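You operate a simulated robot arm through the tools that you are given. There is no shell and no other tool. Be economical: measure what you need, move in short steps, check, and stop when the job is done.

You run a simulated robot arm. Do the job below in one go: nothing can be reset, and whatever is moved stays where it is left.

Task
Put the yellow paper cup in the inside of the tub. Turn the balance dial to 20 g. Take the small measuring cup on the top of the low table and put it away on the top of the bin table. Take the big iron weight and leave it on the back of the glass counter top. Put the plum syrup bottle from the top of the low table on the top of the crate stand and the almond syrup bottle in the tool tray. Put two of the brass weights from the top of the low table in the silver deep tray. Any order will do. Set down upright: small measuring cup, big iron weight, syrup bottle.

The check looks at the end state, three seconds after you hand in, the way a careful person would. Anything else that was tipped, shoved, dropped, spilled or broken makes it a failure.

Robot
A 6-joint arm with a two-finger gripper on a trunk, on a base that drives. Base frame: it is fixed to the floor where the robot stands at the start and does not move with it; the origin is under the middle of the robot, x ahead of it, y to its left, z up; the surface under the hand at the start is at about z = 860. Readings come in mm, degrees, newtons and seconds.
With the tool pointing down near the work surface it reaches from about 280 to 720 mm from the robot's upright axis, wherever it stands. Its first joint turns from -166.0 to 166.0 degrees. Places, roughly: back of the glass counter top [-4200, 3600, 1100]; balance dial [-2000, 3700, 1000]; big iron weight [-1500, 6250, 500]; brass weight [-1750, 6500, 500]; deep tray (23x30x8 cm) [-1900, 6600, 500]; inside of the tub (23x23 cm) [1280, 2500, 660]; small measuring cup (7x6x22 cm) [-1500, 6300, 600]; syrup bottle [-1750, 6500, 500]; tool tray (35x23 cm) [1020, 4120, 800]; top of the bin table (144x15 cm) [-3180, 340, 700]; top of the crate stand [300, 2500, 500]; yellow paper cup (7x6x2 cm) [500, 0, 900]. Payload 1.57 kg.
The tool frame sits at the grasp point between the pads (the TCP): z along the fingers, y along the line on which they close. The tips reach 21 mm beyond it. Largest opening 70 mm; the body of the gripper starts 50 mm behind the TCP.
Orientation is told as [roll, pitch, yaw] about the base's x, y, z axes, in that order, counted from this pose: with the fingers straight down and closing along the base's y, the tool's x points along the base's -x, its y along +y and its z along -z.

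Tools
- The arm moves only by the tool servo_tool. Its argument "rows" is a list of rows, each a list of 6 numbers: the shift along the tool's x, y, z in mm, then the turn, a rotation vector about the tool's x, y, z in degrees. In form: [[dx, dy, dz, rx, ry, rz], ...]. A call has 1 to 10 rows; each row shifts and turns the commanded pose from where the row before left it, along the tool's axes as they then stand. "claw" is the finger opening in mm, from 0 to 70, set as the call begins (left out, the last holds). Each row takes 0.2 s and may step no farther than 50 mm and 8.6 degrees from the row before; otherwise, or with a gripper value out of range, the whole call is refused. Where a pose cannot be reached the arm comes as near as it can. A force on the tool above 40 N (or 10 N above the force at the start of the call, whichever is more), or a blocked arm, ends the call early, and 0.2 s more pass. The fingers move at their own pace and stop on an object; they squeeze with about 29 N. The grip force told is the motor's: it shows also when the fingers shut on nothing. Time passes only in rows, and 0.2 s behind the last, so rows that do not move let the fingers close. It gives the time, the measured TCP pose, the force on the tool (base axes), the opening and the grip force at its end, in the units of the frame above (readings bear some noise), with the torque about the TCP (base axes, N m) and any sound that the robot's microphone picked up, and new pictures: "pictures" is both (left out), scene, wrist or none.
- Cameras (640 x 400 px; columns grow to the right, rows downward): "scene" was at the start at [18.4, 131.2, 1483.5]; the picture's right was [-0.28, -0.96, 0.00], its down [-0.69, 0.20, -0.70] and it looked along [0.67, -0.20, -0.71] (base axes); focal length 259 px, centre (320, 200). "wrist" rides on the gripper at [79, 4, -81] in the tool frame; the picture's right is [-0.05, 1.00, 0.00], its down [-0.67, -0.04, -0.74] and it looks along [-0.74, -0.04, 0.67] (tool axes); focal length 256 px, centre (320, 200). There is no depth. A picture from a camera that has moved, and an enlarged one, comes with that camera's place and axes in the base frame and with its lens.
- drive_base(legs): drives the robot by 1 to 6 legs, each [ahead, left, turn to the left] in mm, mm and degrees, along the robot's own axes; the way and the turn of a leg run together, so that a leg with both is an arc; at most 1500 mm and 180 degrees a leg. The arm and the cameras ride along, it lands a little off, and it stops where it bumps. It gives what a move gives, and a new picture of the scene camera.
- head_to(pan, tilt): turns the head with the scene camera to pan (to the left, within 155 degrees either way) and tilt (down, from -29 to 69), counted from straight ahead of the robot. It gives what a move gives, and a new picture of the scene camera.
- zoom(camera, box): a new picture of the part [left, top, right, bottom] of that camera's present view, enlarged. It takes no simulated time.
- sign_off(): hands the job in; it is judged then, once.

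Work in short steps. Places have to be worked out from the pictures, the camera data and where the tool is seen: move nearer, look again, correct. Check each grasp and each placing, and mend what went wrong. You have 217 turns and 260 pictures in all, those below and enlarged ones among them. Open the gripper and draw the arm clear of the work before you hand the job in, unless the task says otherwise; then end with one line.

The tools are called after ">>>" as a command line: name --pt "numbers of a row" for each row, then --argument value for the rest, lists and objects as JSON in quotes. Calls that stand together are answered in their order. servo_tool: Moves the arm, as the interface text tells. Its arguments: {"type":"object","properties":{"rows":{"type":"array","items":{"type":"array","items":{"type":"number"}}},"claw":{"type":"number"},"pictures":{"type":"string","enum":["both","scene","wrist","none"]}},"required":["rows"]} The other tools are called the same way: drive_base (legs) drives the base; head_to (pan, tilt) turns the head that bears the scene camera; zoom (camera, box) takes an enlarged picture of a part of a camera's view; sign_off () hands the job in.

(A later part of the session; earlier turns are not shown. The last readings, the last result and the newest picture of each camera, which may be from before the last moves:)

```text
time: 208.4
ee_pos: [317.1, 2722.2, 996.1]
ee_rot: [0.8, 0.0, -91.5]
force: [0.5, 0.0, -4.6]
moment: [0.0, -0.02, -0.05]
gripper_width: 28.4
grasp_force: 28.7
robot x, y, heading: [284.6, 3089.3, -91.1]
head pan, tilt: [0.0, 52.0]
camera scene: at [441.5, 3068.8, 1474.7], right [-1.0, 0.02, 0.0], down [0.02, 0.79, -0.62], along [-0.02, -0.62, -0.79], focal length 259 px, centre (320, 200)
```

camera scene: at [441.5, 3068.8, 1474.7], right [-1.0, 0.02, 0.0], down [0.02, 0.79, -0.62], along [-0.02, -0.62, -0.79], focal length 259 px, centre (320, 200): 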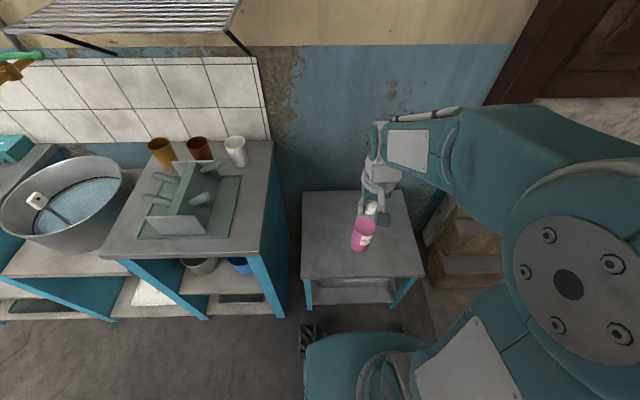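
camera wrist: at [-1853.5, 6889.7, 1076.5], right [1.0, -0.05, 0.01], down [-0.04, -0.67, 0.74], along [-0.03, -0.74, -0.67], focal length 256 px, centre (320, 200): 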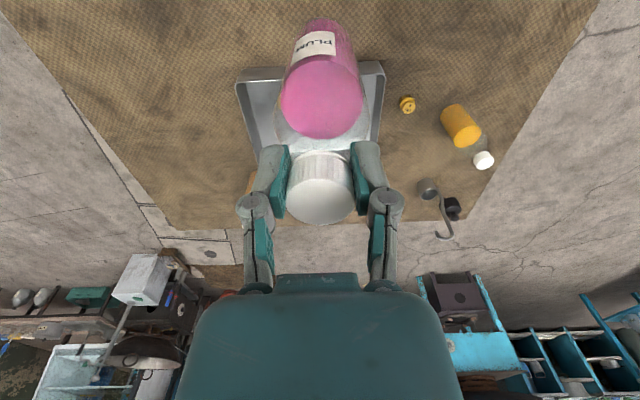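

Place at about (290,2550). Move there and lower most of the way.

>>> servo_tool --pt "-43 -6 0 0 0 0" --pt "-43 -6 0 0 0 0" --pt "-43 -6 0 0 0 0" --pt "-43 -5 20 0 0 0" --pt "0 0 45 0 0 0" --pt "0 0 45 0 0 0" --pt "0 0 45 0 0 0" --pt "0 0 45 0 0 0" --pt "0 0 45 0 0 0" --pt "0 0 20 0 0 0"

```text
time: 210.6
ee_pos: [293.5, 2551.2, 730.3]
ee_rot: [0.7, 0.0, -91.4]
force: [-0.8, -0.4, -3.7]
moment: [0.02, 0.0, 0.0]
gripper_width: 28.5
grasp_force: 28.8
robot x, y, heading: [286.5, 3090.2, -91.5]
head pan, tilt: [0.0, 52.0]
camera scene: at [441.4, 3067.5, 1474.7], right [-1.0, 0.02, 0.0], down [0.02, 0.79, -0.61], along [-0.02, -0.61, -0.79], focal length 259 px, centre (320, 200)
camera wrist: at [299.3, 2630.5, 810.7], right [1.0, -0.08, 0.01], down [-0.06, -0.66, 0.74], along [-0.05, -0.74, -0.67], focal length 256 px, centre (320, 200)
```

scene: 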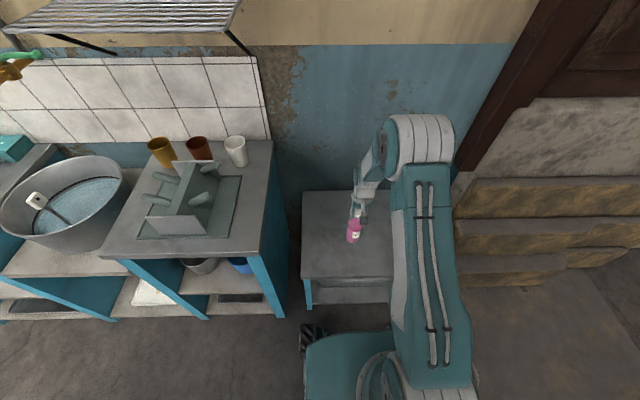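
wrist: 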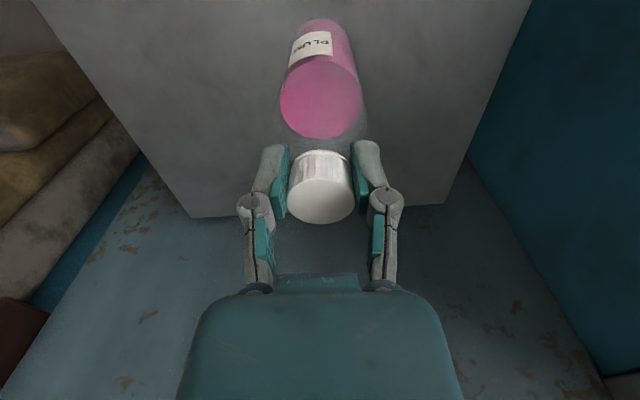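

Lower in small steps until contact.

>>> servo_tool --pt "0 0 15 0 0 0" --pt "0 0 12 0 0 0" --pt "0 0 6 0 0 0" --pt "0 0 4 0 0 0" --pt "0 0 3 0 0 0" --pt "0 0 3 0 0 0" --pt "0 0 0 0 0 0" --pictures "none"

```text
time: 212.2
ee_pos: [294.0, 2551.2, 687.7]
ee_rot: [0.7, 0.0, -91.4]
force: [-0.2, -0.9, -3.3]
moment: [0.03, 0.03, -0.02]
gripper_width: 28.7
grasp_force: 29.1
robot x, y, heading: [283.9, 3089.0, -91.5]
head pan, tilt: [0.0, 52.0]
```

>>> servo_tool --pt "0 0 2 0 0 0" --pt "0 0 2 0 0 0" --pt "0 0 2 0 0 0" --pt "0 0 0 0 0 0" --pictures "wrist"

```text
time: 213.4
ee_pos: [293.6, 2549.2, 685.2]
ee_rot: [0.8, -0.3, -91.3]
force: [3.8, 6.1, 15.7]
moment: [0.77, -0.26, -0.07]
gripper_width: 28.7
grasp_force: 29.2
robot x, y, heading: [287.3, 3089.7, -91.1]
head pan, tilt: [0.0, 52.0]
stopped in row 4: the force on the tool passed its limit at 41 N (the readings are from after the stop); the commanded pose is now the measured one
camera wrist: at [298.7, 2629.4, 764.3], right [1.0, -0.08, 0.01], down [-0.06, -0.66, 0.75], along [-0.05, -0.75, -0.66], focal length 256 px, centre (320, 200)
```

wrist: 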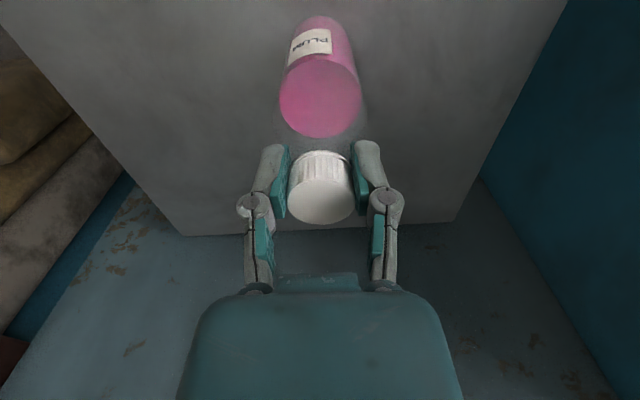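

Contact at 685. Release and raise.

>>> servo_tool --pt "0 0 -1 0 0 0" --pt "0 0 0 0 0 0" --pictures "none"

>>> servo_tool --pt "0 0 0 0 0 0" --pt "0 0 0 0 0 0" --claw 60 --pictures "none"

>>> servo_tool --pt "0 0 -20 0 0 0" --pt "0 0 -40 0 0 0" --pt "0 0 -45 0 0 0" --pt "0 0 -45 0 0 0" --pt "0 0 -45 0 0 0" --pt "0 0 -45 0 0 0" --pt "40 0 -25 0 0 0" --pt "40 0 -20 0 0 0" --pt "40 0 -20 0 0 0" --pt "40 0 -20 0 0 0"

```text
time: 214.0
ee_pos: [293.1, 2549.3, 684.6]
ee_rot: [0.6, -0.3, -91.4]
force: [1.7, 6.2, 15.9]
moment: [0.71, -0.03, -0.07]
gripper_width: 28.6
grasp_force: 29.0
robot x, y, heading: [290.6, 3090.6, -91.2]
head pan, tilt: [0.0, 52.0]
```

```text
time: 214.6
ee_pos: [294.2, 2548.8, 683.5]
ee_rot: [0.7, -0.3, -91.4]
force: [0.4, 0.5, 0.1]
moment: [0.01, 0.01, -0.02]
gripper_width: 59.9
grasp_force: 0.1
robot x, y, heading: [286.0, 3091.5, -91.4]
head pan, tilt: [0.0, 52.0]
```

```text
time: 216.8
ee_pos: [293.1, 2712.8, 1008.6]
ee_rot: [0.8, -0.3, -91.3]
force: [0.0, -0.5, -0.3]
moment: [0.02, 0.03, 0.0]
gripper_width: 59.9
grasp_force: 0.0
robot x, y, heading: [290.1, 3090.8, -91.2]
head pan, tilt: [0.0, 52.0]
camera scene: at [441.4, 3069.2, 1474.7], right [-1.0, 0.02, 0.0], down [0.02, 0.79, -0.61], along [-0.02, -0.61, -0.79], focal length 259 px, centre (320, 200)
camera wrist: at [298.5, 2793.5, 1088.3], right [1.0, -0.08, 0.01], down [-0.06, -0.66, 0.75], along [-0.05, -0.75, -0.66], focal length 256 px, centre (320, 200)
```

scene: 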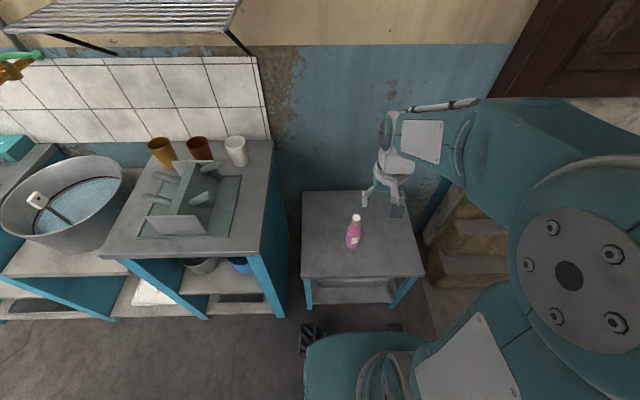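
wrist: 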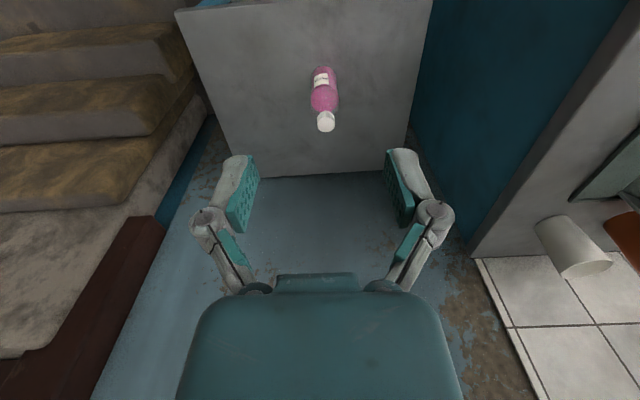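

Plum bottle stands well. Now back to the low table's south side for the almond bottle.

>>> head_to --pan 0 --tilt 35

>>> drive_base --legs '[[-260, 0, 0], [0, 0, 179.9], [1100, -170, 1.2], [1150, 0, 0], [0, 1200, 0], [0, 1200, 0]]'

```text
time: 217.6
ee_pos: [294.2, 2712.8, 1008.2]
ee_rot: [0.7, -0.3, -91.4]
force: [0.2, -0.5, 0.0]
moment: [0.02, 0.03, 0.01]
gripper_width: 59.8
grasp_force: 0.0
robot x, y, heading: [285.0, 3090.5, -91.7]
head pan, tilt: [0.0, 35.0]
camera scene: at [441.3, 3056.2, 1499.0], right [-1.0, 0.02, 0.0], down [0.01, 0.57, -0.82], along [-0.02, -0.82, -0.57], focal length 259 px, centre (320, 200)
```

scene: 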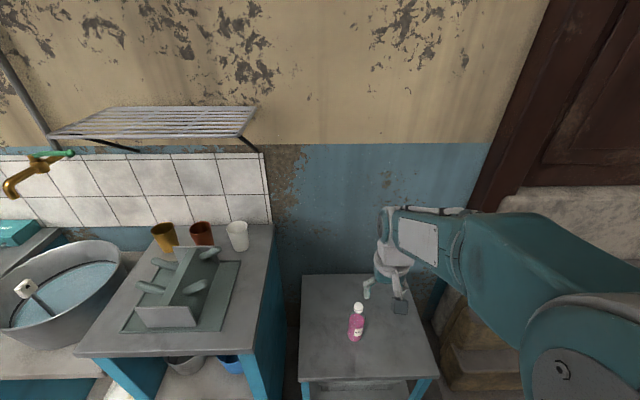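

```text
time: 249.0
ee_pos: [-2066.5, 5779.1, 1008.2]
ee_rot: [0.7, -0.3, 95.9]
force: [-0.4, 0.1, 0.1]
moment: [-0.02, 0.0, -0.02]
gripper_width: 60.2
grasp_force: 0.0
robot x, y, heading: [-2015.5, 5409.5, 95.8]
head pan, tilt: [0.0, 35.0]
camera scene: at [-2170.1, 5417.6, 1499.2], right [0.99, 0.1, 0.0], down [0.06, -0.57, -0.82], along [-0.08, 0.81, -0.57], focal length 259 px, centre (320, 200)
```

scene: 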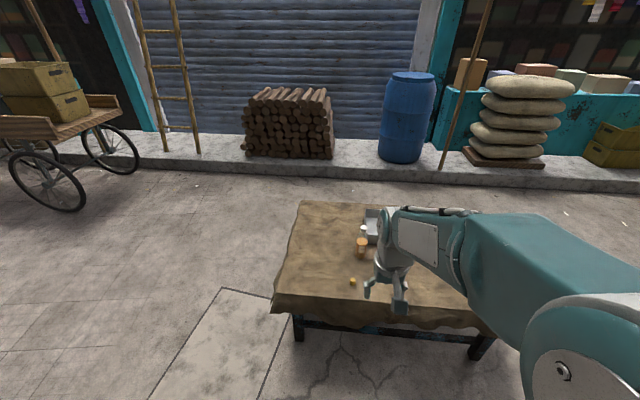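

>>> drive_base --legs '[[0, 0, -5.8], [310, 70, 0]]'

>>> head_to --pan 0 --tilt 50

>>> zoom --camera "wrist" --box '[0, 0, 640, 400]'

```text
time: 251.7
ee_pos: [-2102.7, 6100.4, 1008.9]
ee_rot: [0.8, -0.4, 90.5]
force: [-0.4, 0.0, -0.4]
moment: [0.01, 0.01, -0.01]
gripper_width: 60.0
grasp_force: 0.0
robot x, y, heading: [-2087.2, 5727.8, 90.2]
head pan, tilt: [0.0, 35.0]
camera scene: at [-2241.0, 5750.0, 1499.2], right [1.0, 0.01, 0.0], down [0.0, -0.57, -0.82], along [0.0, 0.82, -0.57], focal length 259 px, centre (320, 200)
```

scene: 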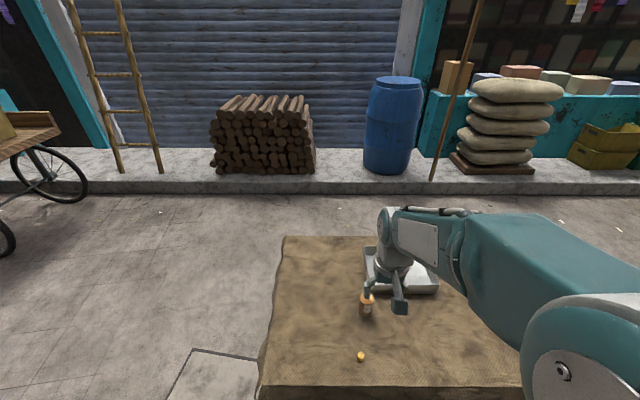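

```text
time: 252.5
ee_pos: [-2103.4, 6100.4, 1009.0]
ee_rot: [0.6, -0.4, 90.5]
force: [-0.4, -0.5, -0.3]
moment: [-0.03, 0.01, -0.01]
gripper_width: 60.1
grasp_force: 0.0
robot x, y, heading: [-2085.1, 5723.7, 90.6]
head pan, tilt: [0.0, 50.0]
camera scene: at [-2241.8, 5739.0, 1477.4], right [1.0, 0.01, 0.0], down [0.0, -0.77, -0.64], along [0.0, 0.64, -0.77], focal length 259 px, centre (320, 200)
```

scene: 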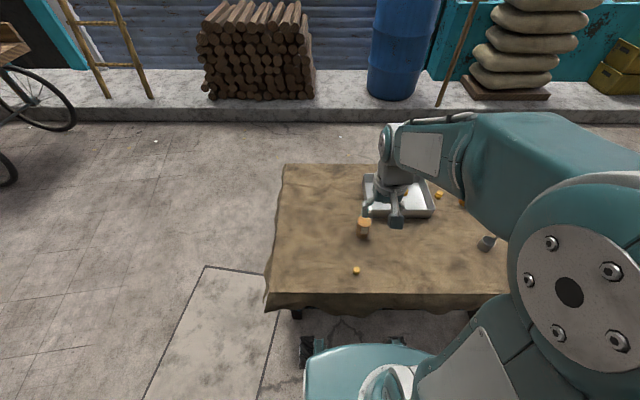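

```text
1.00 times, centred on (320, 200) of wrist (not enlarged: the box is as wide or as high as the picture)
camera zoom: at [-2106.1, 6020.3, 1088.3], right [-1.0, 0.05, 0.01], down [0.04, 0.66, 0.75], along [0.03, 0.75, -0.66], focal length 256 px, centre (320, 200)
```

zoom: 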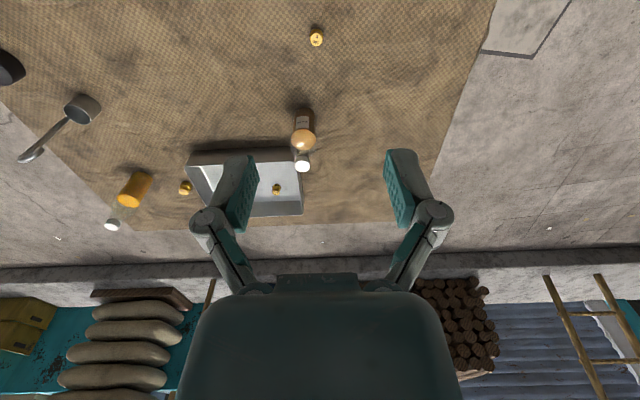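

>>> zoom --camera "wrist" --box '[280, 95, 330, 180]'

>>> servo_tool --pt "-40 -7 25 0 0 0" --pt "-40 -7 25 0 0 0" --pt "-40 -7 25 0 0 0" --pt "-40 -7 25 0 0 0" --pt "-40 -8 25 0 0 0" --pt "-40 -8 25 0 0 0" --pt "-14 0 30 0 0 0" --pt "0 0 20 0 0 0" --pt "0 0 0 0 0 0" --claw 60

```text
4.71 times, centred on (305, 138) of wrist
camera zoom: at [-2106.1, 6020.3, 1088.3], right [-1.0, 0.05, 0.01], down [0.04, 0.66, 0.75], along [0.03, 0.75, -0.66], focal length 1205 px, centre (391, 494)
```

zoom: 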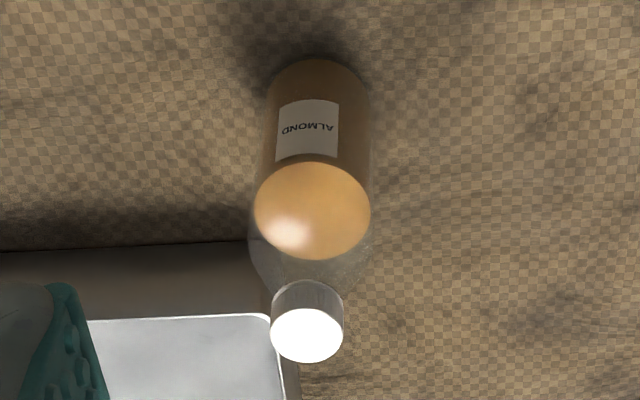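

```text
time: 254.5
ee_pos: [-2063.0, 6356.0, 809.1]
ee_rot: [0.7, -0.4, 90.4]
force: [0.5, -0.4, -0.6]
moment: [-0.02, 0.0, -0.02]
gripper_width: 59.7
grasp_force: 0.0
robot x, y, heading: [-2084.3, 5721.7, 90.1]
head pan, tilt: [0.0, 50.0]
camera scene: at [-2241.5, 5740.6, 1477.4], right [1.0, 0.01, 0.0], down [0.0, -0.77, -0.64], along [0.0, 0.64, -0.77], focal length 259 px, centre (320, 200)
camera wrist: at [-2065.0, 6276.7, 889.2], right [-1.0, 0.05, 0.01], down [0.04, 0.66, 0.75], along [0.03, 0.75, -0.66], focal length 256 px, centre (320, 200)
```

scene: 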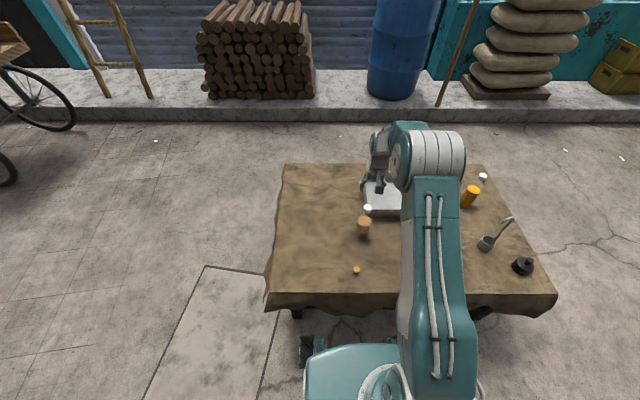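
wrist: 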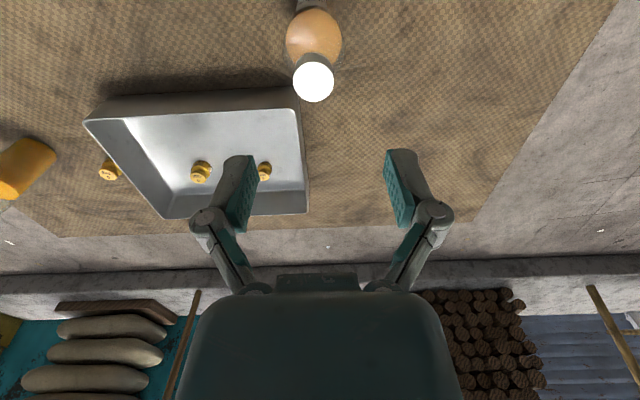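

ALMOND confirmed. Align and descend onto its cap.

>>> servo_tool --pt "-7 -5 40 0 0 0" --pt "0 0 40 0 0 0" --pt "0 0 15 0 0 0" --pt "0 0 0 0 0 0" --claw 57 --pictures "wrist"

```text
time: 255.5
ee_pos: [-2058.2, 6363.2, 715.1]
ee_rot: [0.7, -0.4, 90.5]
force: [-0.2, -0.1, -0.4]
moment: [0.02, 0.02, 0.03]
gripper_width: 57.3
grasp_force: 0.0
robot x, y, heading: [-2086.5, 5722.0, 90.3]
head pan, tilt: [0.0, 50.0]
camera wrist: at [-2061.5, 6284.0, 794.0], right [-1.0, 0.05, 0.01], down [0.04, 0.66, 0.75], along [0.03, 0.75, -0.66], focal length 256 px, centre (320, 200)
```

wrist: 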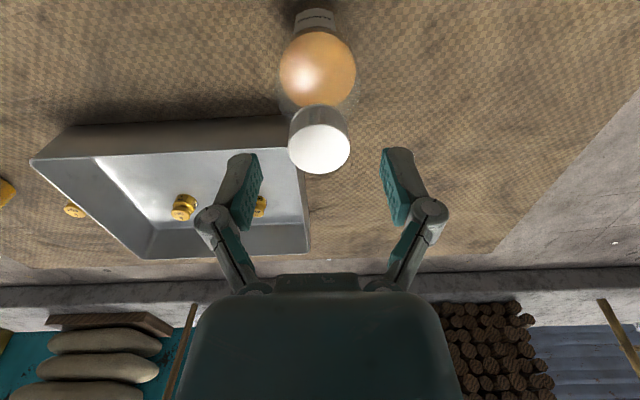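

>>> servo_tool --pt "0 0 15 0 0 0" --pt "0 0 15 0 0 0" --pt "0 0 6 0 0 0" --pt "0 0 0 0 0 0" --claw 55 --pictures "none"

>>> servo_tool --pt "0 0 0 0 0 0" --pt "0 0 0 0 0 0" --claw 0 --pictures "none"

>>> servo_tool --pt "0 0 -10 0 0 0" --pt "0 0 -30 0 0 0" --pt "0 0 -45 0 0 0" --pt "0 0 -45 0 0 0" --pt "0 0 -45 0 0 0" --pt "0 0 -45 0 0 0" --pt "0 0 -45 0 0 0" --pt "0 0 -45 0 0 0" --pt "20 0 -30 0 0 0" --pt "45 0 0 0 0 0" --pictures "wrist"

```text
time: 256.5
ee_pos: [-2061.1, 6363.6, 680.5]
ee_rot: [0.7, -0.3, 90.4]
force: [0.3, -0.7, 0.5]
moment: [-0.04, 0.0, 0.01]
gripper_width: 54.9
grasp_force: 0.0
robot x, y, heading: [-2083.2, 5725.7, 90.5]
head pan, tilt: [0.0, 50.0]
```

```text
time: 257.1
ee_pos: [-2060.4, 6364.9, 680.7]
ee_rot: [0.6, -0.6, 90.4]
force: [2.9, -0.3, 18.2]
moment: [-0.01, 0.26, 0.0]
gripper_width: 31.8
grasp_force: 29.1
robot x, y, heading: [-2083.5, 5725.5, 90.2]
head pan, tilt: [0.0, 50.0]
```

```text
time: 259.3
ee_pos: [-2056.0, 6296.3, 1019.4]
ee_rot: [0.8, -0.5, 90.5]
force: [-0.2, 0.1, -4.7]
moment: [-0.03, 0.0, -0.03]
gripper_width: 31.8
grasp_force: 29.2
robot x, y, heading: [-2088.0, 5726.2, 90.1]
head pan, tilt: [0.0, 50.0]
camera wrist: at [-2058.3, 6217.4, 1099.0], right [-1.0, 0.05, 0.01], down [0.04, 0.66, 0.75], along [0.03, 0.75, -0.66], focal length 256 px, centre (320, 200)
```

wrist: 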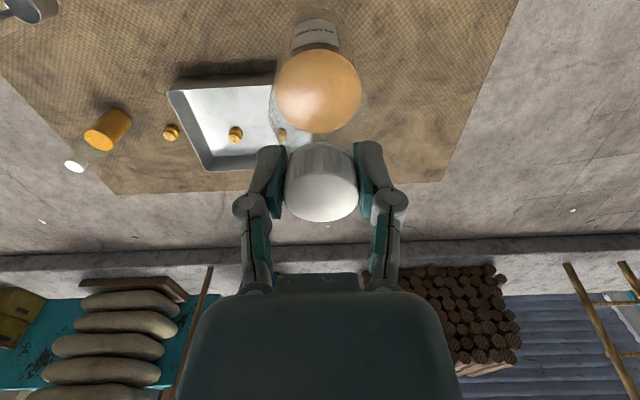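

Held. Tuck the arm and drive east, then south in the lane to the tool-tray table.

>>> servo_tool --pt "45 0 0 0 0 0" --pt "45 0 0 0 0 0" --pt "45 0 0 0 0 0" --pt "45 0 0 0 0 0" --pt "10 0 0 0 0 0" --pt "0 0 0 0 0 0" --pictures "none"

>>> drive_base --legs '[[-100, 0, 0], [0, -1250, 0], [0, -1250, 0]]'

```text
time: 260.7
ee_pos: [-2054.3, 6107.8, 1017.1]
ee_rot: [0.7, -0.3, 90.4]
force: [0.0, 0.1, -3.9]
moment: [0.01, 0.02, 0.0]
gripper_width: 31.5
grasp_force: 29.1
robot x, y, heading: [-2085.8, 5722.0, 90.2]
head pan, tilt: [0.0, 50.0]
```

```text
time: 273.6
ee_pos: [423.0, 6032.3, 1019.4]
ee_rot: [0.8, -0.3, 91.8]
force: [1.0, 0.0, -4.5]
moment: [-0.01, -0.02, -0.01]
gripper_width: 31.1
grasp_force: 29.1
robot x, y, heading: [400.3, 5647.1, 91.9]
head pan, tilt: [0.0, 50.0]
camera scene: at [244.3, 5660.6, 1477.2], right [1.0, 0.03, 0.0], down [0.02, -0.77, -0.64], along [-0.02, 0.64, -0.77], focal length 259 px, centre (320, 200)
```

scene: 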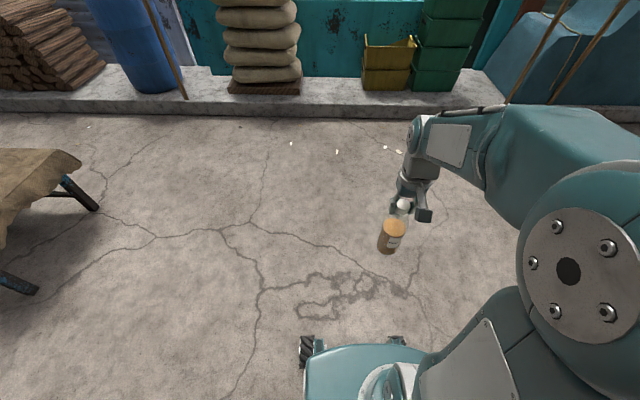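

>>> drive_base --legs '[[-1480, 100, 0], [0, 0, -92]]'

>>> head_to --pan 0 --tilt 45

```text
time: 284.9
ee_pos: [715.7, 4118.9, 1018.1]
ee_rot: [0.8, -0.4, -2.7]
force: [-0.4, -0.7, -3.3]
moment: [0.01, 0.0, -0.02]
gripper_width: 30.0
grasp_force: 29.0
robot x, y, heading: [331.1, 4173.1, -2.9]
head pan, tilt: [0.0, 50.0]
camera scene: at [359.6, 4323.7, 1477.4], right [-0.05, -1.0, 0.0], down [-0.77, 0.04, -0.64], along [0.64, -0.03, -0.77], focal length 259 px, centre (320, 200)
```

scene: 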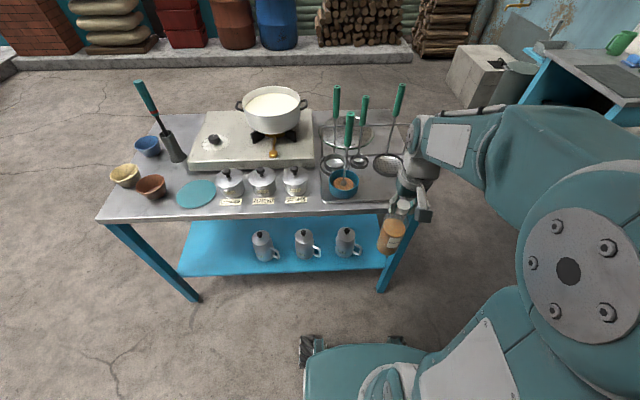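

```text
time: 285.5
ee_pos: [716.4, 4118.7, 1017.5]
ee_rot: [0.8, -0.2, -2.8]
force: [0.0, 0.6, -3.6]
moment: [0.0, 0.01, -0.02]
gripper_width: 30.1
grasp_force: 29.3
robot x, y, heading: [332.7, 4170.0, -2.9]
head pan, tilt: [0.0, 45.0]
camera scene: at [363.9, 4323.4, 1484.3], right [-0.05, -1.0, 0.0], down [-0.71, 0.03, -0.71], along [0.71, -0.04, -0.71], focal length 259 px, centre (320, 200)
```

scene: 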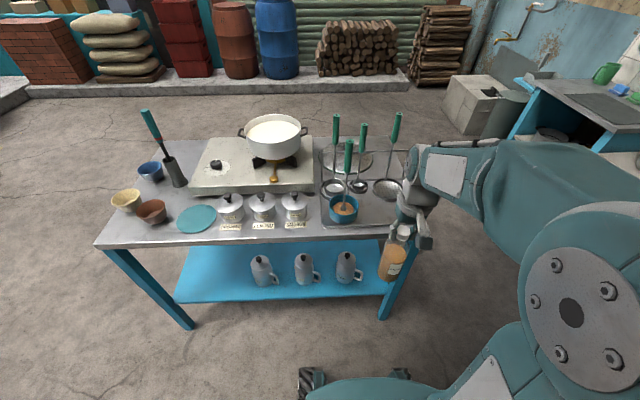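

>>> zoom --camera "scene" --box '[300, 100, 460, 240]'

>>> zoom --camera "wrist" --box '[0, 0, 640, 400]'

```text
2.86 times, centred on (380, 170) of scene
camera zoom: at [363.9, 4323.4, 1484.3], right [-0.05, -1.0, 0.0], down [-0.71, 0.03, -0.71], along [0.71, -0.04, -0.71], focal length 739 px, centre (149, 286)
```

zoom: 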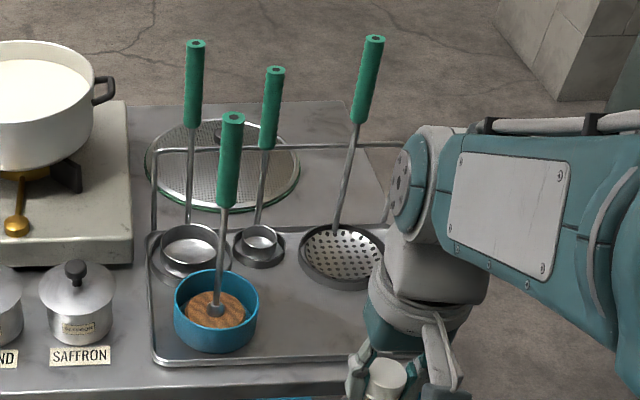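

```text
1.00 times, centred on (320, 200) of wrist (not enlarged: the box is as wide or as high as the picture)
camera zoom: at [636.1, 4126.1, 1097.7], right [0.1, 0.99, 0.01], down [0.66, -0.08, 0.75], along [0.75, -0.07, -0.66], focal length 256 px, centre (320, 200)
```

zoom: 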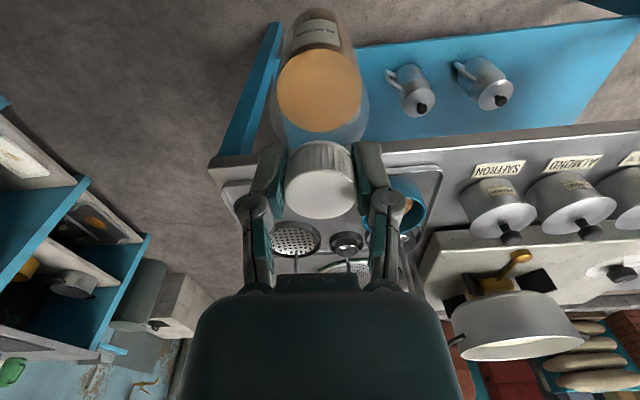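

Free spot in the tray at ≈(955,4065), between bowl, strainer and front edge, clear of the tall handles. Move the bottle over it at present height.

>>> servo_tool --pt "0 -14 -10 0 0 0" --pt "-20 -14 -10 0 0 0" --pt "-40 -14 0 0 0 0" --pt "-40 0 0 0 0 0" --pt "-40 0 0 0 0 0" --pt "-40 0 0 0 0 0" --pt "-30 0 0 0 0 0" --pt "-20 0 0 0 0 0" --pt "-10 0 0 0 0 0" --pt "0 0 0 0 0 0"

>>> zoom --camera "scene" --box '[300, 100, 460, 240]'

```text
time: 287.7
ee_pos: [954.1, 4064.0, 1037.7]
ee_rot: [0.9, -0.3, -2.9]
force: [-0.5, -0.3, -4.6]
moment: [0.0, 0.03, 0.0]
gripper_width: 30.1
grasp_force: 29.2
robot x, y, heading: [334.9, 4169.4, -2.8]
head pan, tilt: [0.0, 45.0]
camera scene: at [365.3, 4323.0, 1484.3], right [-0.05, -1.0, 0.0], down [-0.71, 0.04, -0.71], along [0.7, -0.04, -0.71], focal length 259 px, centre (320, 200)
camera wrist: at [874.4, 4071.8, 1118.4], right [0.1, 0.99, 0.01], down [0.66, -0.08, 0.75], along [0.75, -0.07, -0.66], focal length 256 px, centre (320, 200)
```

scene: 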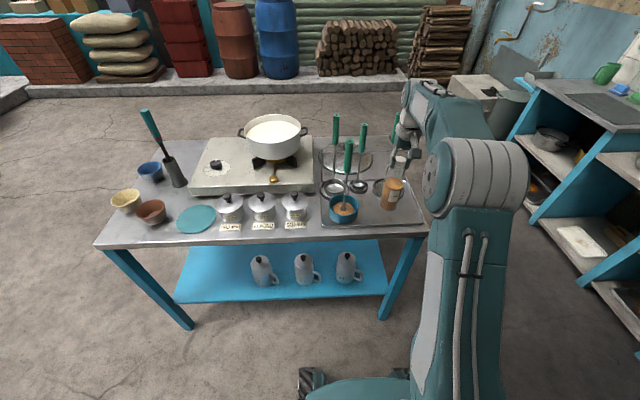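
wrist: 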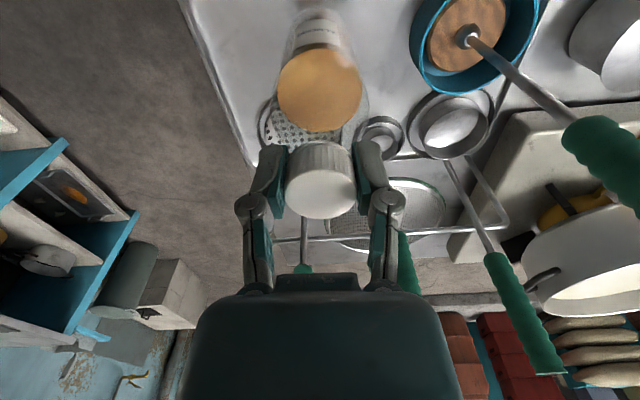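

```text
2.86 times, centred on (380, 170) of scene
camera zoom: at [365.3, 4323.0, 1484.3], right [-0.05, -1.0, 0.0], down [-0.71, 0.04, -0.71], along [0.7, -0.04, -0.71], focal length 739 px, centre (149, 286)
```

zoom: 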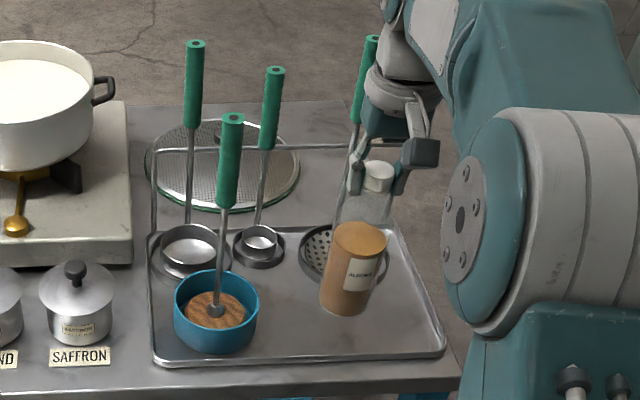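

Bottle is over the free spot. Lower until contact.

>>> servo_tool --pt "0 0 15 0 0 0" --pt "0 0 12 0 0 0" --pt "0 0 6 0 0 0" --pt "0 0 4 0 0 0" --pt "0 0 3 0 0 0" --pt "0 0 0 0 0 0" --pictures "wrist"

>>> zoom --camera "scene" --box '[340, 100, 440, 220]'

```text
time: 289.1
ee_pos: [953.0, 4065.4, 999.4]
ee_rot: [0.9, -0.2, -2.8]
force: [0.2, 0.6, -3.2]
moment: [0.0, 0.06, 0.02]
gripper_width: 30.0
grasp_force: 29.5
robot x, y, heading: [332.3, 4172.1, -2.9]
head pan, tilt: [0.0, 45.0]
camera wrist: at [874.0, 4072.4, 1078.3], right [0.1, 0.99, 0.01], down [0.66, -0.08, 0.75], along [0.75, -0.07, -0.66], focal length 256 px, centre (320, 200)
```

wrist: 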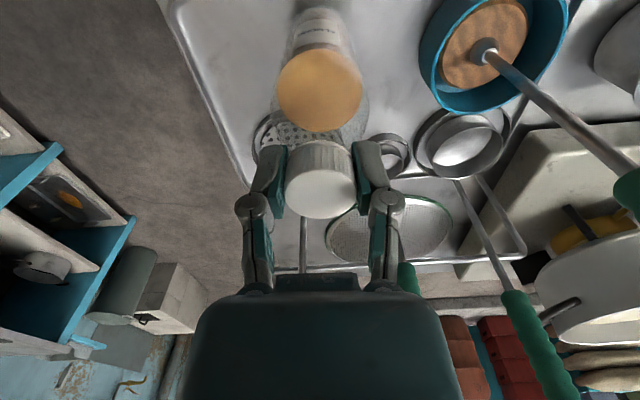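

```text
3.33 times, centred on (390, 160) of scene
camera zoom: at [365.2, 4323.0, 1484.3], right [-0.05, -1.0, 0.0], down [-0.71, 0.04, -0.71], along [0.7, -0.04, -0.71], focal length 863 px, centre (87, 333)
```

zoom: 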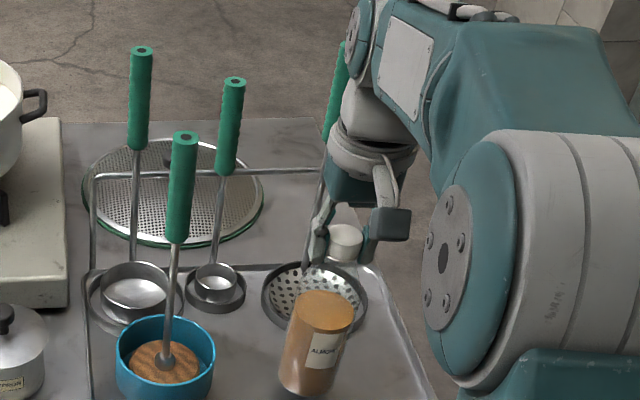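

>>> servo_tool --pt "0 0 2.5 0 0 0" --pt "0 0 2.5 0 0 0" --pt "0 0 2.5 0 0 0" --pt "0 0 2 0 0 0" --pt "0 0 2 0 0 0" --pt "0 0 2 0 0 0" --pt "0 0 0 0 0 0" --pictures "none"

```text
time: 290.7
ee_pos: [953.0, 4066.2, 987.6]
ee_rot: [0.7, -0.6, -2.9]
force: [-4.1, 1.8, 24.5]
moment: [-0.34, 0.36, -0.04]
gripper_width: 29.8
grasp_force: 29.0
robot x, y, heading: [336.4, 4166.5, -2.9]
head pan, tilt: [0.0, 45.0]
```

Contact (24 N up). Ease off slightly, release and raise straight up.

>>> servo_tool --pt "0 0 -1.5 0 0 0" --pt "0 0 0 0 0 0" --pictures "none"

>>> servo_tool --pt "0 0 0 0 0 0" --pt "0 0 0 0 0 0" --claw 55 --pictures "none"

>>> servo_tool --pt "0 0 -20 0 0 0" --pt "0 0 -40 0 0 0" --pt "0 0 -45 0 0 0" --pt "40 0 -20 0 0 0" --pt "40 0 -20 0 0 0" --pt "40 0 0 0 0 0" --pt "40 0 0 0 0 0" --pt "40 0 0 0 0 0" --pt "40 0 0 0 0 0" --pt "0 0 0 0 0 0"

>>> zoom --camera "scene" --box '[300, 100, 460, 240]'

```text
time: 291.3
ee_pos: [952.9, 4066.8, 988.1]
ee_rot: [0.7, -0.6, -2.9]
force: [-0.3, 2.2, 23.2]
moment: [-0.04, -0.45, 0.01]
gripper_width: 30.1
grasp_force: 28.9
robot x, y, heading: [329.9, 4167.7, -2.7]
head pan, tilt: [0.0, 45.0]
```

```text
time: 291.9
ee_pos: [954.0, 4065.9, 985.1]
ee_rot: [0.8, -0.2, -2.8]
force: [0.6, -0.9, -0.1]
moment: [0.0, -0.01, 0.0]
gripper_width: 55.0
grasp_force: 0.1
robot x, y, heading: [332.5, 4166.8, -3.1]
head pan, tilt: [0.0, 45.0]
```

```text
time: 294.1
ee_pos: [712.9, 4074.9, 1128.7]
ee_rot: [0.8, -0.4, -2.7]
force: [0.3, 0.0, 1.0]
moment: [-0.01, -0.01, -0.03]
gripper_width: 55.0
grasp_force: 0.0
robot x, y, heading: [333.0, 4173.8, -2.7]
head pan, tilt: [0.0, 45.0]
camera scene: at [363.4, 4323.4, 1484.3], right [-0.05, -1.0, 0.0], down [-0.71, 0.03, -0.71], along [0.71, -0.04, -0.71], focal length 259 px, centre (320, 200)
camera wrist: at [632.6, 4083.0, 1209.2], right [0.1, 0.99, 0.01], down [0.66, -0.08, 0.75], along [0.75, -0.07, -0.66], focal length 256 px, centre (320, 200)
```

scene: 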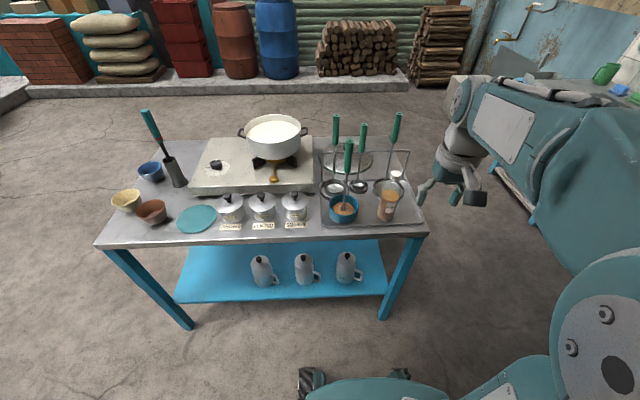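
wrist: 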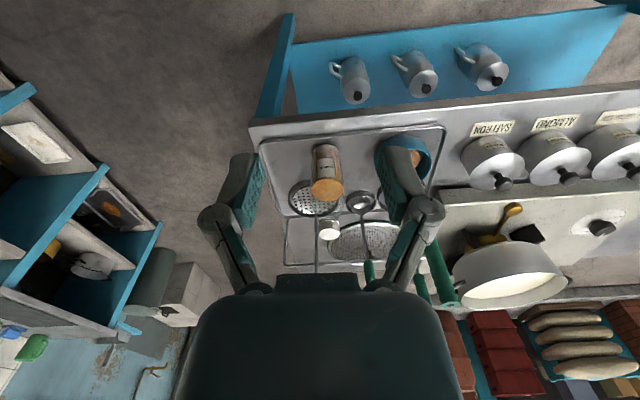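

```text
2.86 times, centred on (380, 170) of scene
camera zoom: at [363.4, 4323.4, 1484.3], right [-0.05, -1.0, 0.0], down [-0.71, 0.03, -0.71], along [0.71, -0.04, -0.71], focal length 739 px, centre (149, 286)
```

zoom: 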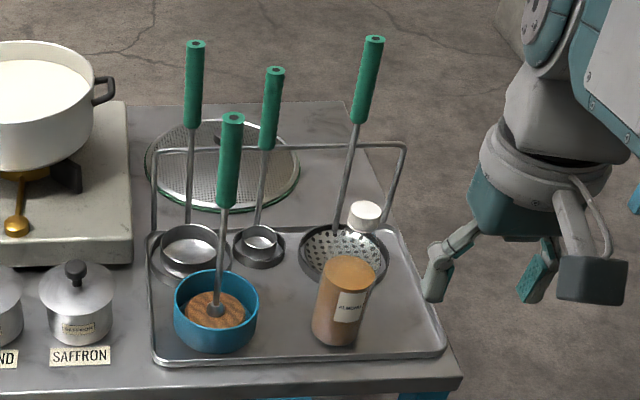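

Almond bottle stands in the tray. Next the iron weight: drive to the south side of the low table near x≈-1480.

>>> drive_base --legs '[[0, 0, 92.7], [1400, 0, 0], [0, 920, 0], [0, 900, 0]]'

```text
time: 313.8
ee_pos: [-1391.4, 5962.4, 1129.1]
ee_rot: [0.7, -0.3, 90.1]
force: [-0.4, 0.3, -0.2]
moment: [0.02, 0.04, -0.01]
gripper_width: 54.9
grasp_force: 0.0
robot x, y, heading: [-1465.2, 5583.0, 90.2]
head pan, tilt: [0.0, 45.0]
camera scene: at [-1622.0, 5600.2, 1484.6], right [1.0, 0.0, 0.0], down [0.0, -0.71, -0.71], along [0.0, 0.71, -0.71], focal length 259 px, centre (320, 200)
```

scene: 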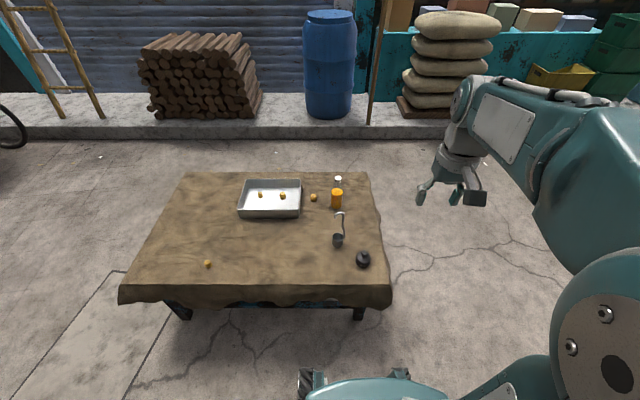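

>>> drive_base --legs '[[90, 0, 0]]'

>>> servo_tool --pt "-30 10 25 0 0 0" --pt "-30 10 35 0 0 0" --pt "-30 10 35 0 0 0" --pt "-30 10 35 0 0 0" --pt "-30 10 35 0 0 0" --pt "0 0 45 0 0 0" --pt "0 0 45 0 0 0" --pt "0 0 45 0 0 0" --pt "0 0 45 0 0 0" --pt "0 0 0 0 0 0"

```text
time: 314.9
ee_pos: [-1394.7, 6053.1, 1129.8]
ee_rot: [0.7, -0.4, 90.1]
force: [-0.6, 0.0, -0.4]
moment: [0.01, 0.01, 0.0]
gripper_width: 55.1
grasp_force: 0.0
robot x, y, heading: [-1475.3, 5668.4, 89.9]
head pan, tilt: [0.0, 45.0]
camera scene: at [-1625.5, 5691.4, 1484.3], right [1.0, 0.0, 0.0], down [0.0, -0.71, -0.71], along [0.0, 0.71, -0.71], focal length 259 px, centre (320, 200)
```

scene: 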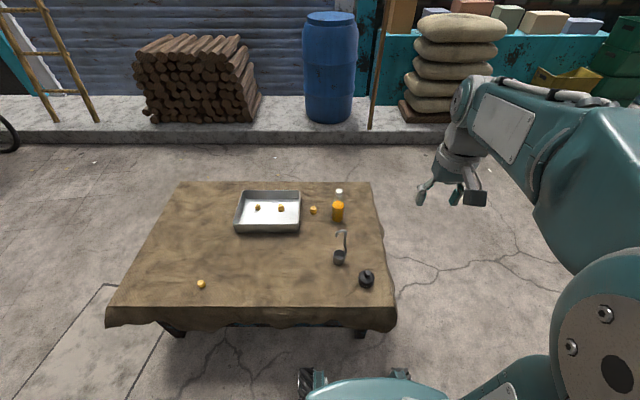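

```text
time: 317.1
ee_pos: [-1448.1, 6204.2, 786.3]
ee_rot: [0.7, -0.3, 90.1]
force: [-0.1, -1.2, 0.0]
moment: [0.0, 0.02, 0.0]
gripper_width: 54.9
grasp_force: 0.1
robot x, y, heading: [-1467.1, 5670.4, 90.4]
head pan, tilt: [0.0, 45.0]
camera scene: at [-1624.9, 5692.6, 1484.3], right [1.0, 0.0, 0.0], down [0.0, -0.71, -0.71], along [0.0, 0.71, -0.71], focal length 259 px, centre (320, 200)
camera wrist: at [-1451.4, 6124.6, 866.6], right [-1.0, 0.05, 0.01], down [0.04, 0.66, 0.75], along [0.03, 0.75, -0.66], focal length 256 px, centre (320, 200)
```

scene: 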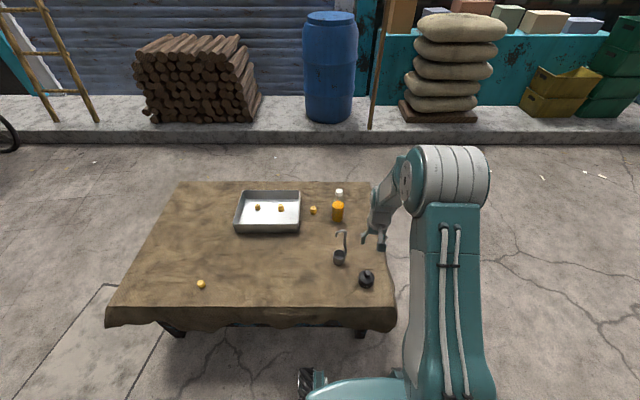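
wrist: 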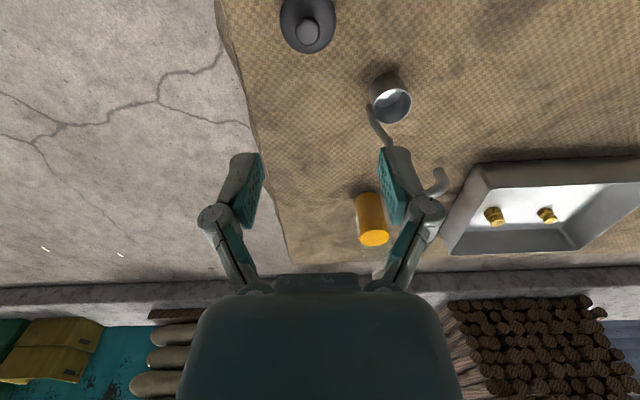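

Knob at ≈(-1437,6210). Align and descend to 620.

>>> servo_tool --pt "-5 -11 40 0 0 0" --pt "0 0 45 0 0 0" --pt "0 0 45 0 0 0" --pt "0 0 36 0 0 0" --pt "0 0 0 0 0 0" --claw 50 --pictures "wrist"

>>> zoom --camera "scene" --box '[320, 210, 420, 310]'

```text
time: 318.3
ee_pos: [-1440.8, 6210.2, 618.6]
ee_rot: [0.7, -0.5, 90.1]
force: [-0.5, -0.5, 0.4]
moment: [-0.01, 0.0, 0.01]
gripper_width: 50.0
grasp_force: 0.2
robot x, y, heading: [-1469.9, 5672.7, 90.2]
head pan, tilt: [0.0, 45.0]
camera wrist: at [-1442.6, 6130.3, 699.8], right [-1.0, 0.05, 0.01], down [0.04, 0.66, 0.75], along [0.03, 0.75, -0.66], focal length 256 px, centre (320, 200)
```

wrist: 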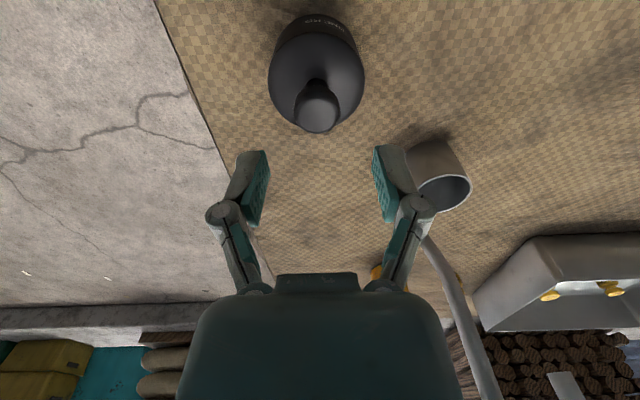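

```text
4.00 times, centred on (370, 260) of scene
camera zoom: at [-1624.9, 5692.9, 1484.3], right [1.0, 0.0, 0.0], down [0.0, -0.71, -0.71], along [0.0, 0.71, -0.71], focal length 1035 px, centre (120, -40)
```

zoom: 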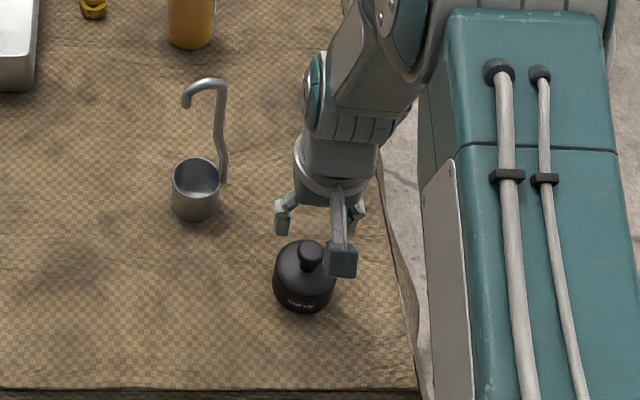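

>>> servo_tool --pt "0 0 20 0 0 0" --pt "0 0 15 0 0 0" --pt "0 0 8 0 0 0" --pt "0 0 6 0 0 0" --pt "0 0 0 0 0 0" --claw 45 --pictures "wrist"

>>> zoom --camera "scene" --box '[345, 240, 405, 300]'

```text
time: 319.5
ee_pos: [-1440.0, 6212.4, 571.7]
ee_rot: [0.8, -0.3, 90.1]
force: [0.3, 0.4, 0.3]
moment: [-0.01, 0.04, 0.02]
gripper_width: 45.0
grasp_force: 0.1
robot x, y, heading: [-1471.5, 5673.8, 89.9]
head pan, tilt: [0.0, 45.0]
camera wrist: at [-1443.4, 6132.6, 650.9], right [-1.0, 0.05, 0.01], down [0.04, 0.66, 0.75], along [0.03, 0.75, -0.66], focal length 256 px, centre (320, 200)
```

wrist: 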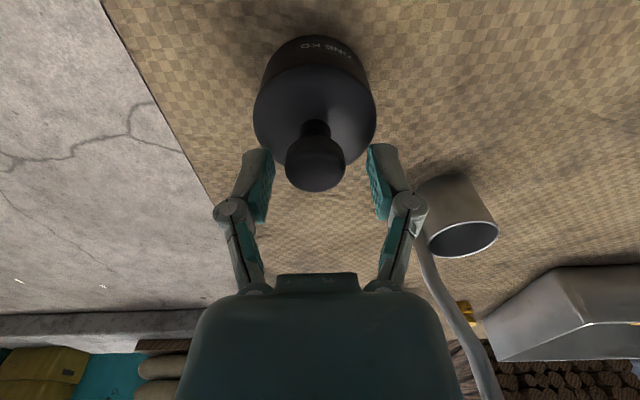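

```text
6.67 times, centred on (375, 270) of scene
camera zoom: at [-1624.9, 5692.8, 1484.3], right [1.0, 0.0, 0.0], down [0.0, -0.71, -0.71], along [0.0, 0.71, -0.71], focal length 1725 px, centre (-47, -267)
```

zoom: 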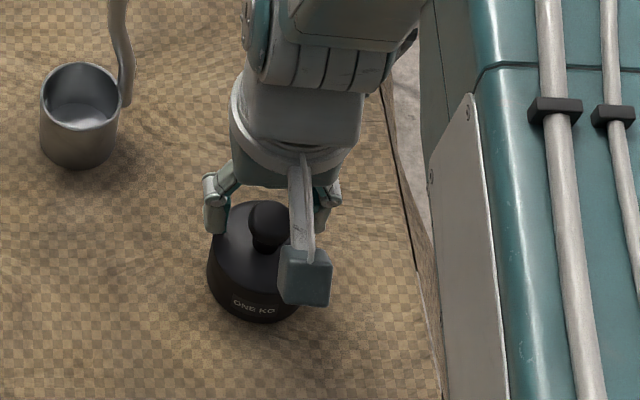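

>>> servo_tool --pt "0 0 5 0 0 0" --pt "0 0 4 0 0 0" --pt "0 0 3 0 0 0" --pt "0 0 0 0 0 0" --claw 45 --pictures "wrist"

```text
time: 320.4
ee_pos: [-1438.6, 6216.2, 563.7]
ee_rot: [0.7, -0.9, 90.2]
force: [0.4, -1.5, 33.6]
moment: [-0.35, -0.38, 0.09]
gripper_width: 24.6
grasp_force: 28.9
robot x, y, heading: [-1469.2, 5674.5, 89.9]
head pan, tilt: [0.0, 45.0]
stopped in row 4: the force on the tool passed its limit at 56 N (the readings are from after the stop); the commanded pose is now the measured one
camera wrist: at [-1442.0, 6136.6, 643.6], right [-1.0, 0.05, 0.01], down [0.04, 0.65, 0.76], along [0.03, 0.76, -0.65], focal length 256 px, centre (320, 200)
```

wrist: 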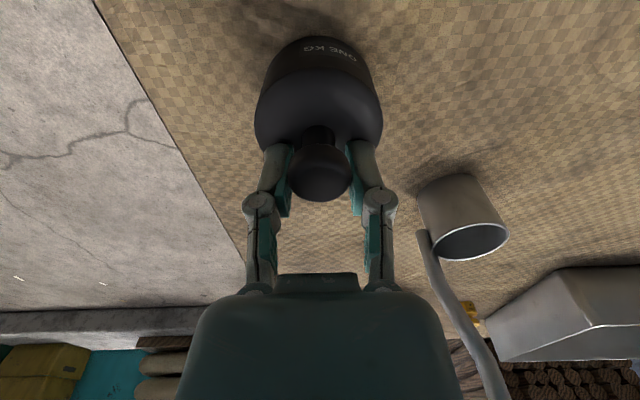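

The tips touched the shoulder and the fingers now hold the knob at 24.6 mm. I command a firm close and lift slightly to test.

>>> servo_tool --pt "0 0 -1 0 0 0" --pt "0 0 0 0 0 0" --pt "0 0 -3 0 0 0" --pt "0 0 -10 0 0 0" --pt "0 0 -10 0 0 0" --pt "0 0 0 0 0 0" --claw 0 --pictures "wrist"

```text
time: 321.8
ee_pos: [-1438.3, 6214.6, 585.3]
ee_rot: [0.6, -0.5, 90.1]
force: [-0.1, -0.3, -9.5]
moment: [0.1, 0.0, 0.02]
gripper_width: 24.4
grasp_force: 28.8
robot x, y, heading: [-1469.2, 5670.4, 90.2]
head pan, tilt: [0.0, 45.0]
camera wrist: at [-1441.5, 6134.3, 663.9], right [-1.0, 0.05, 0.01], down [0.04, 0.66, 0.75], along [0.03, 0.75, -0.66], focal length 256 px, centre (320, 200)
```

wrist: 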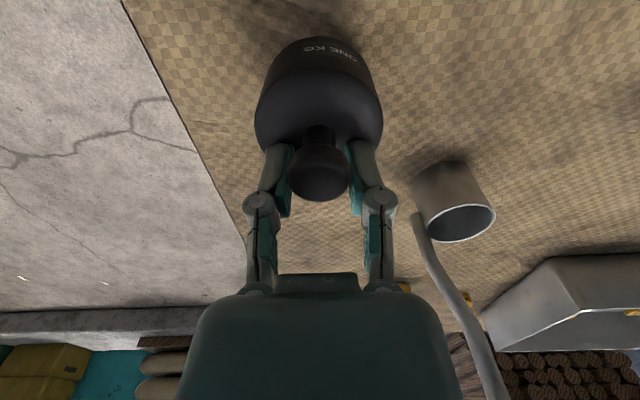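

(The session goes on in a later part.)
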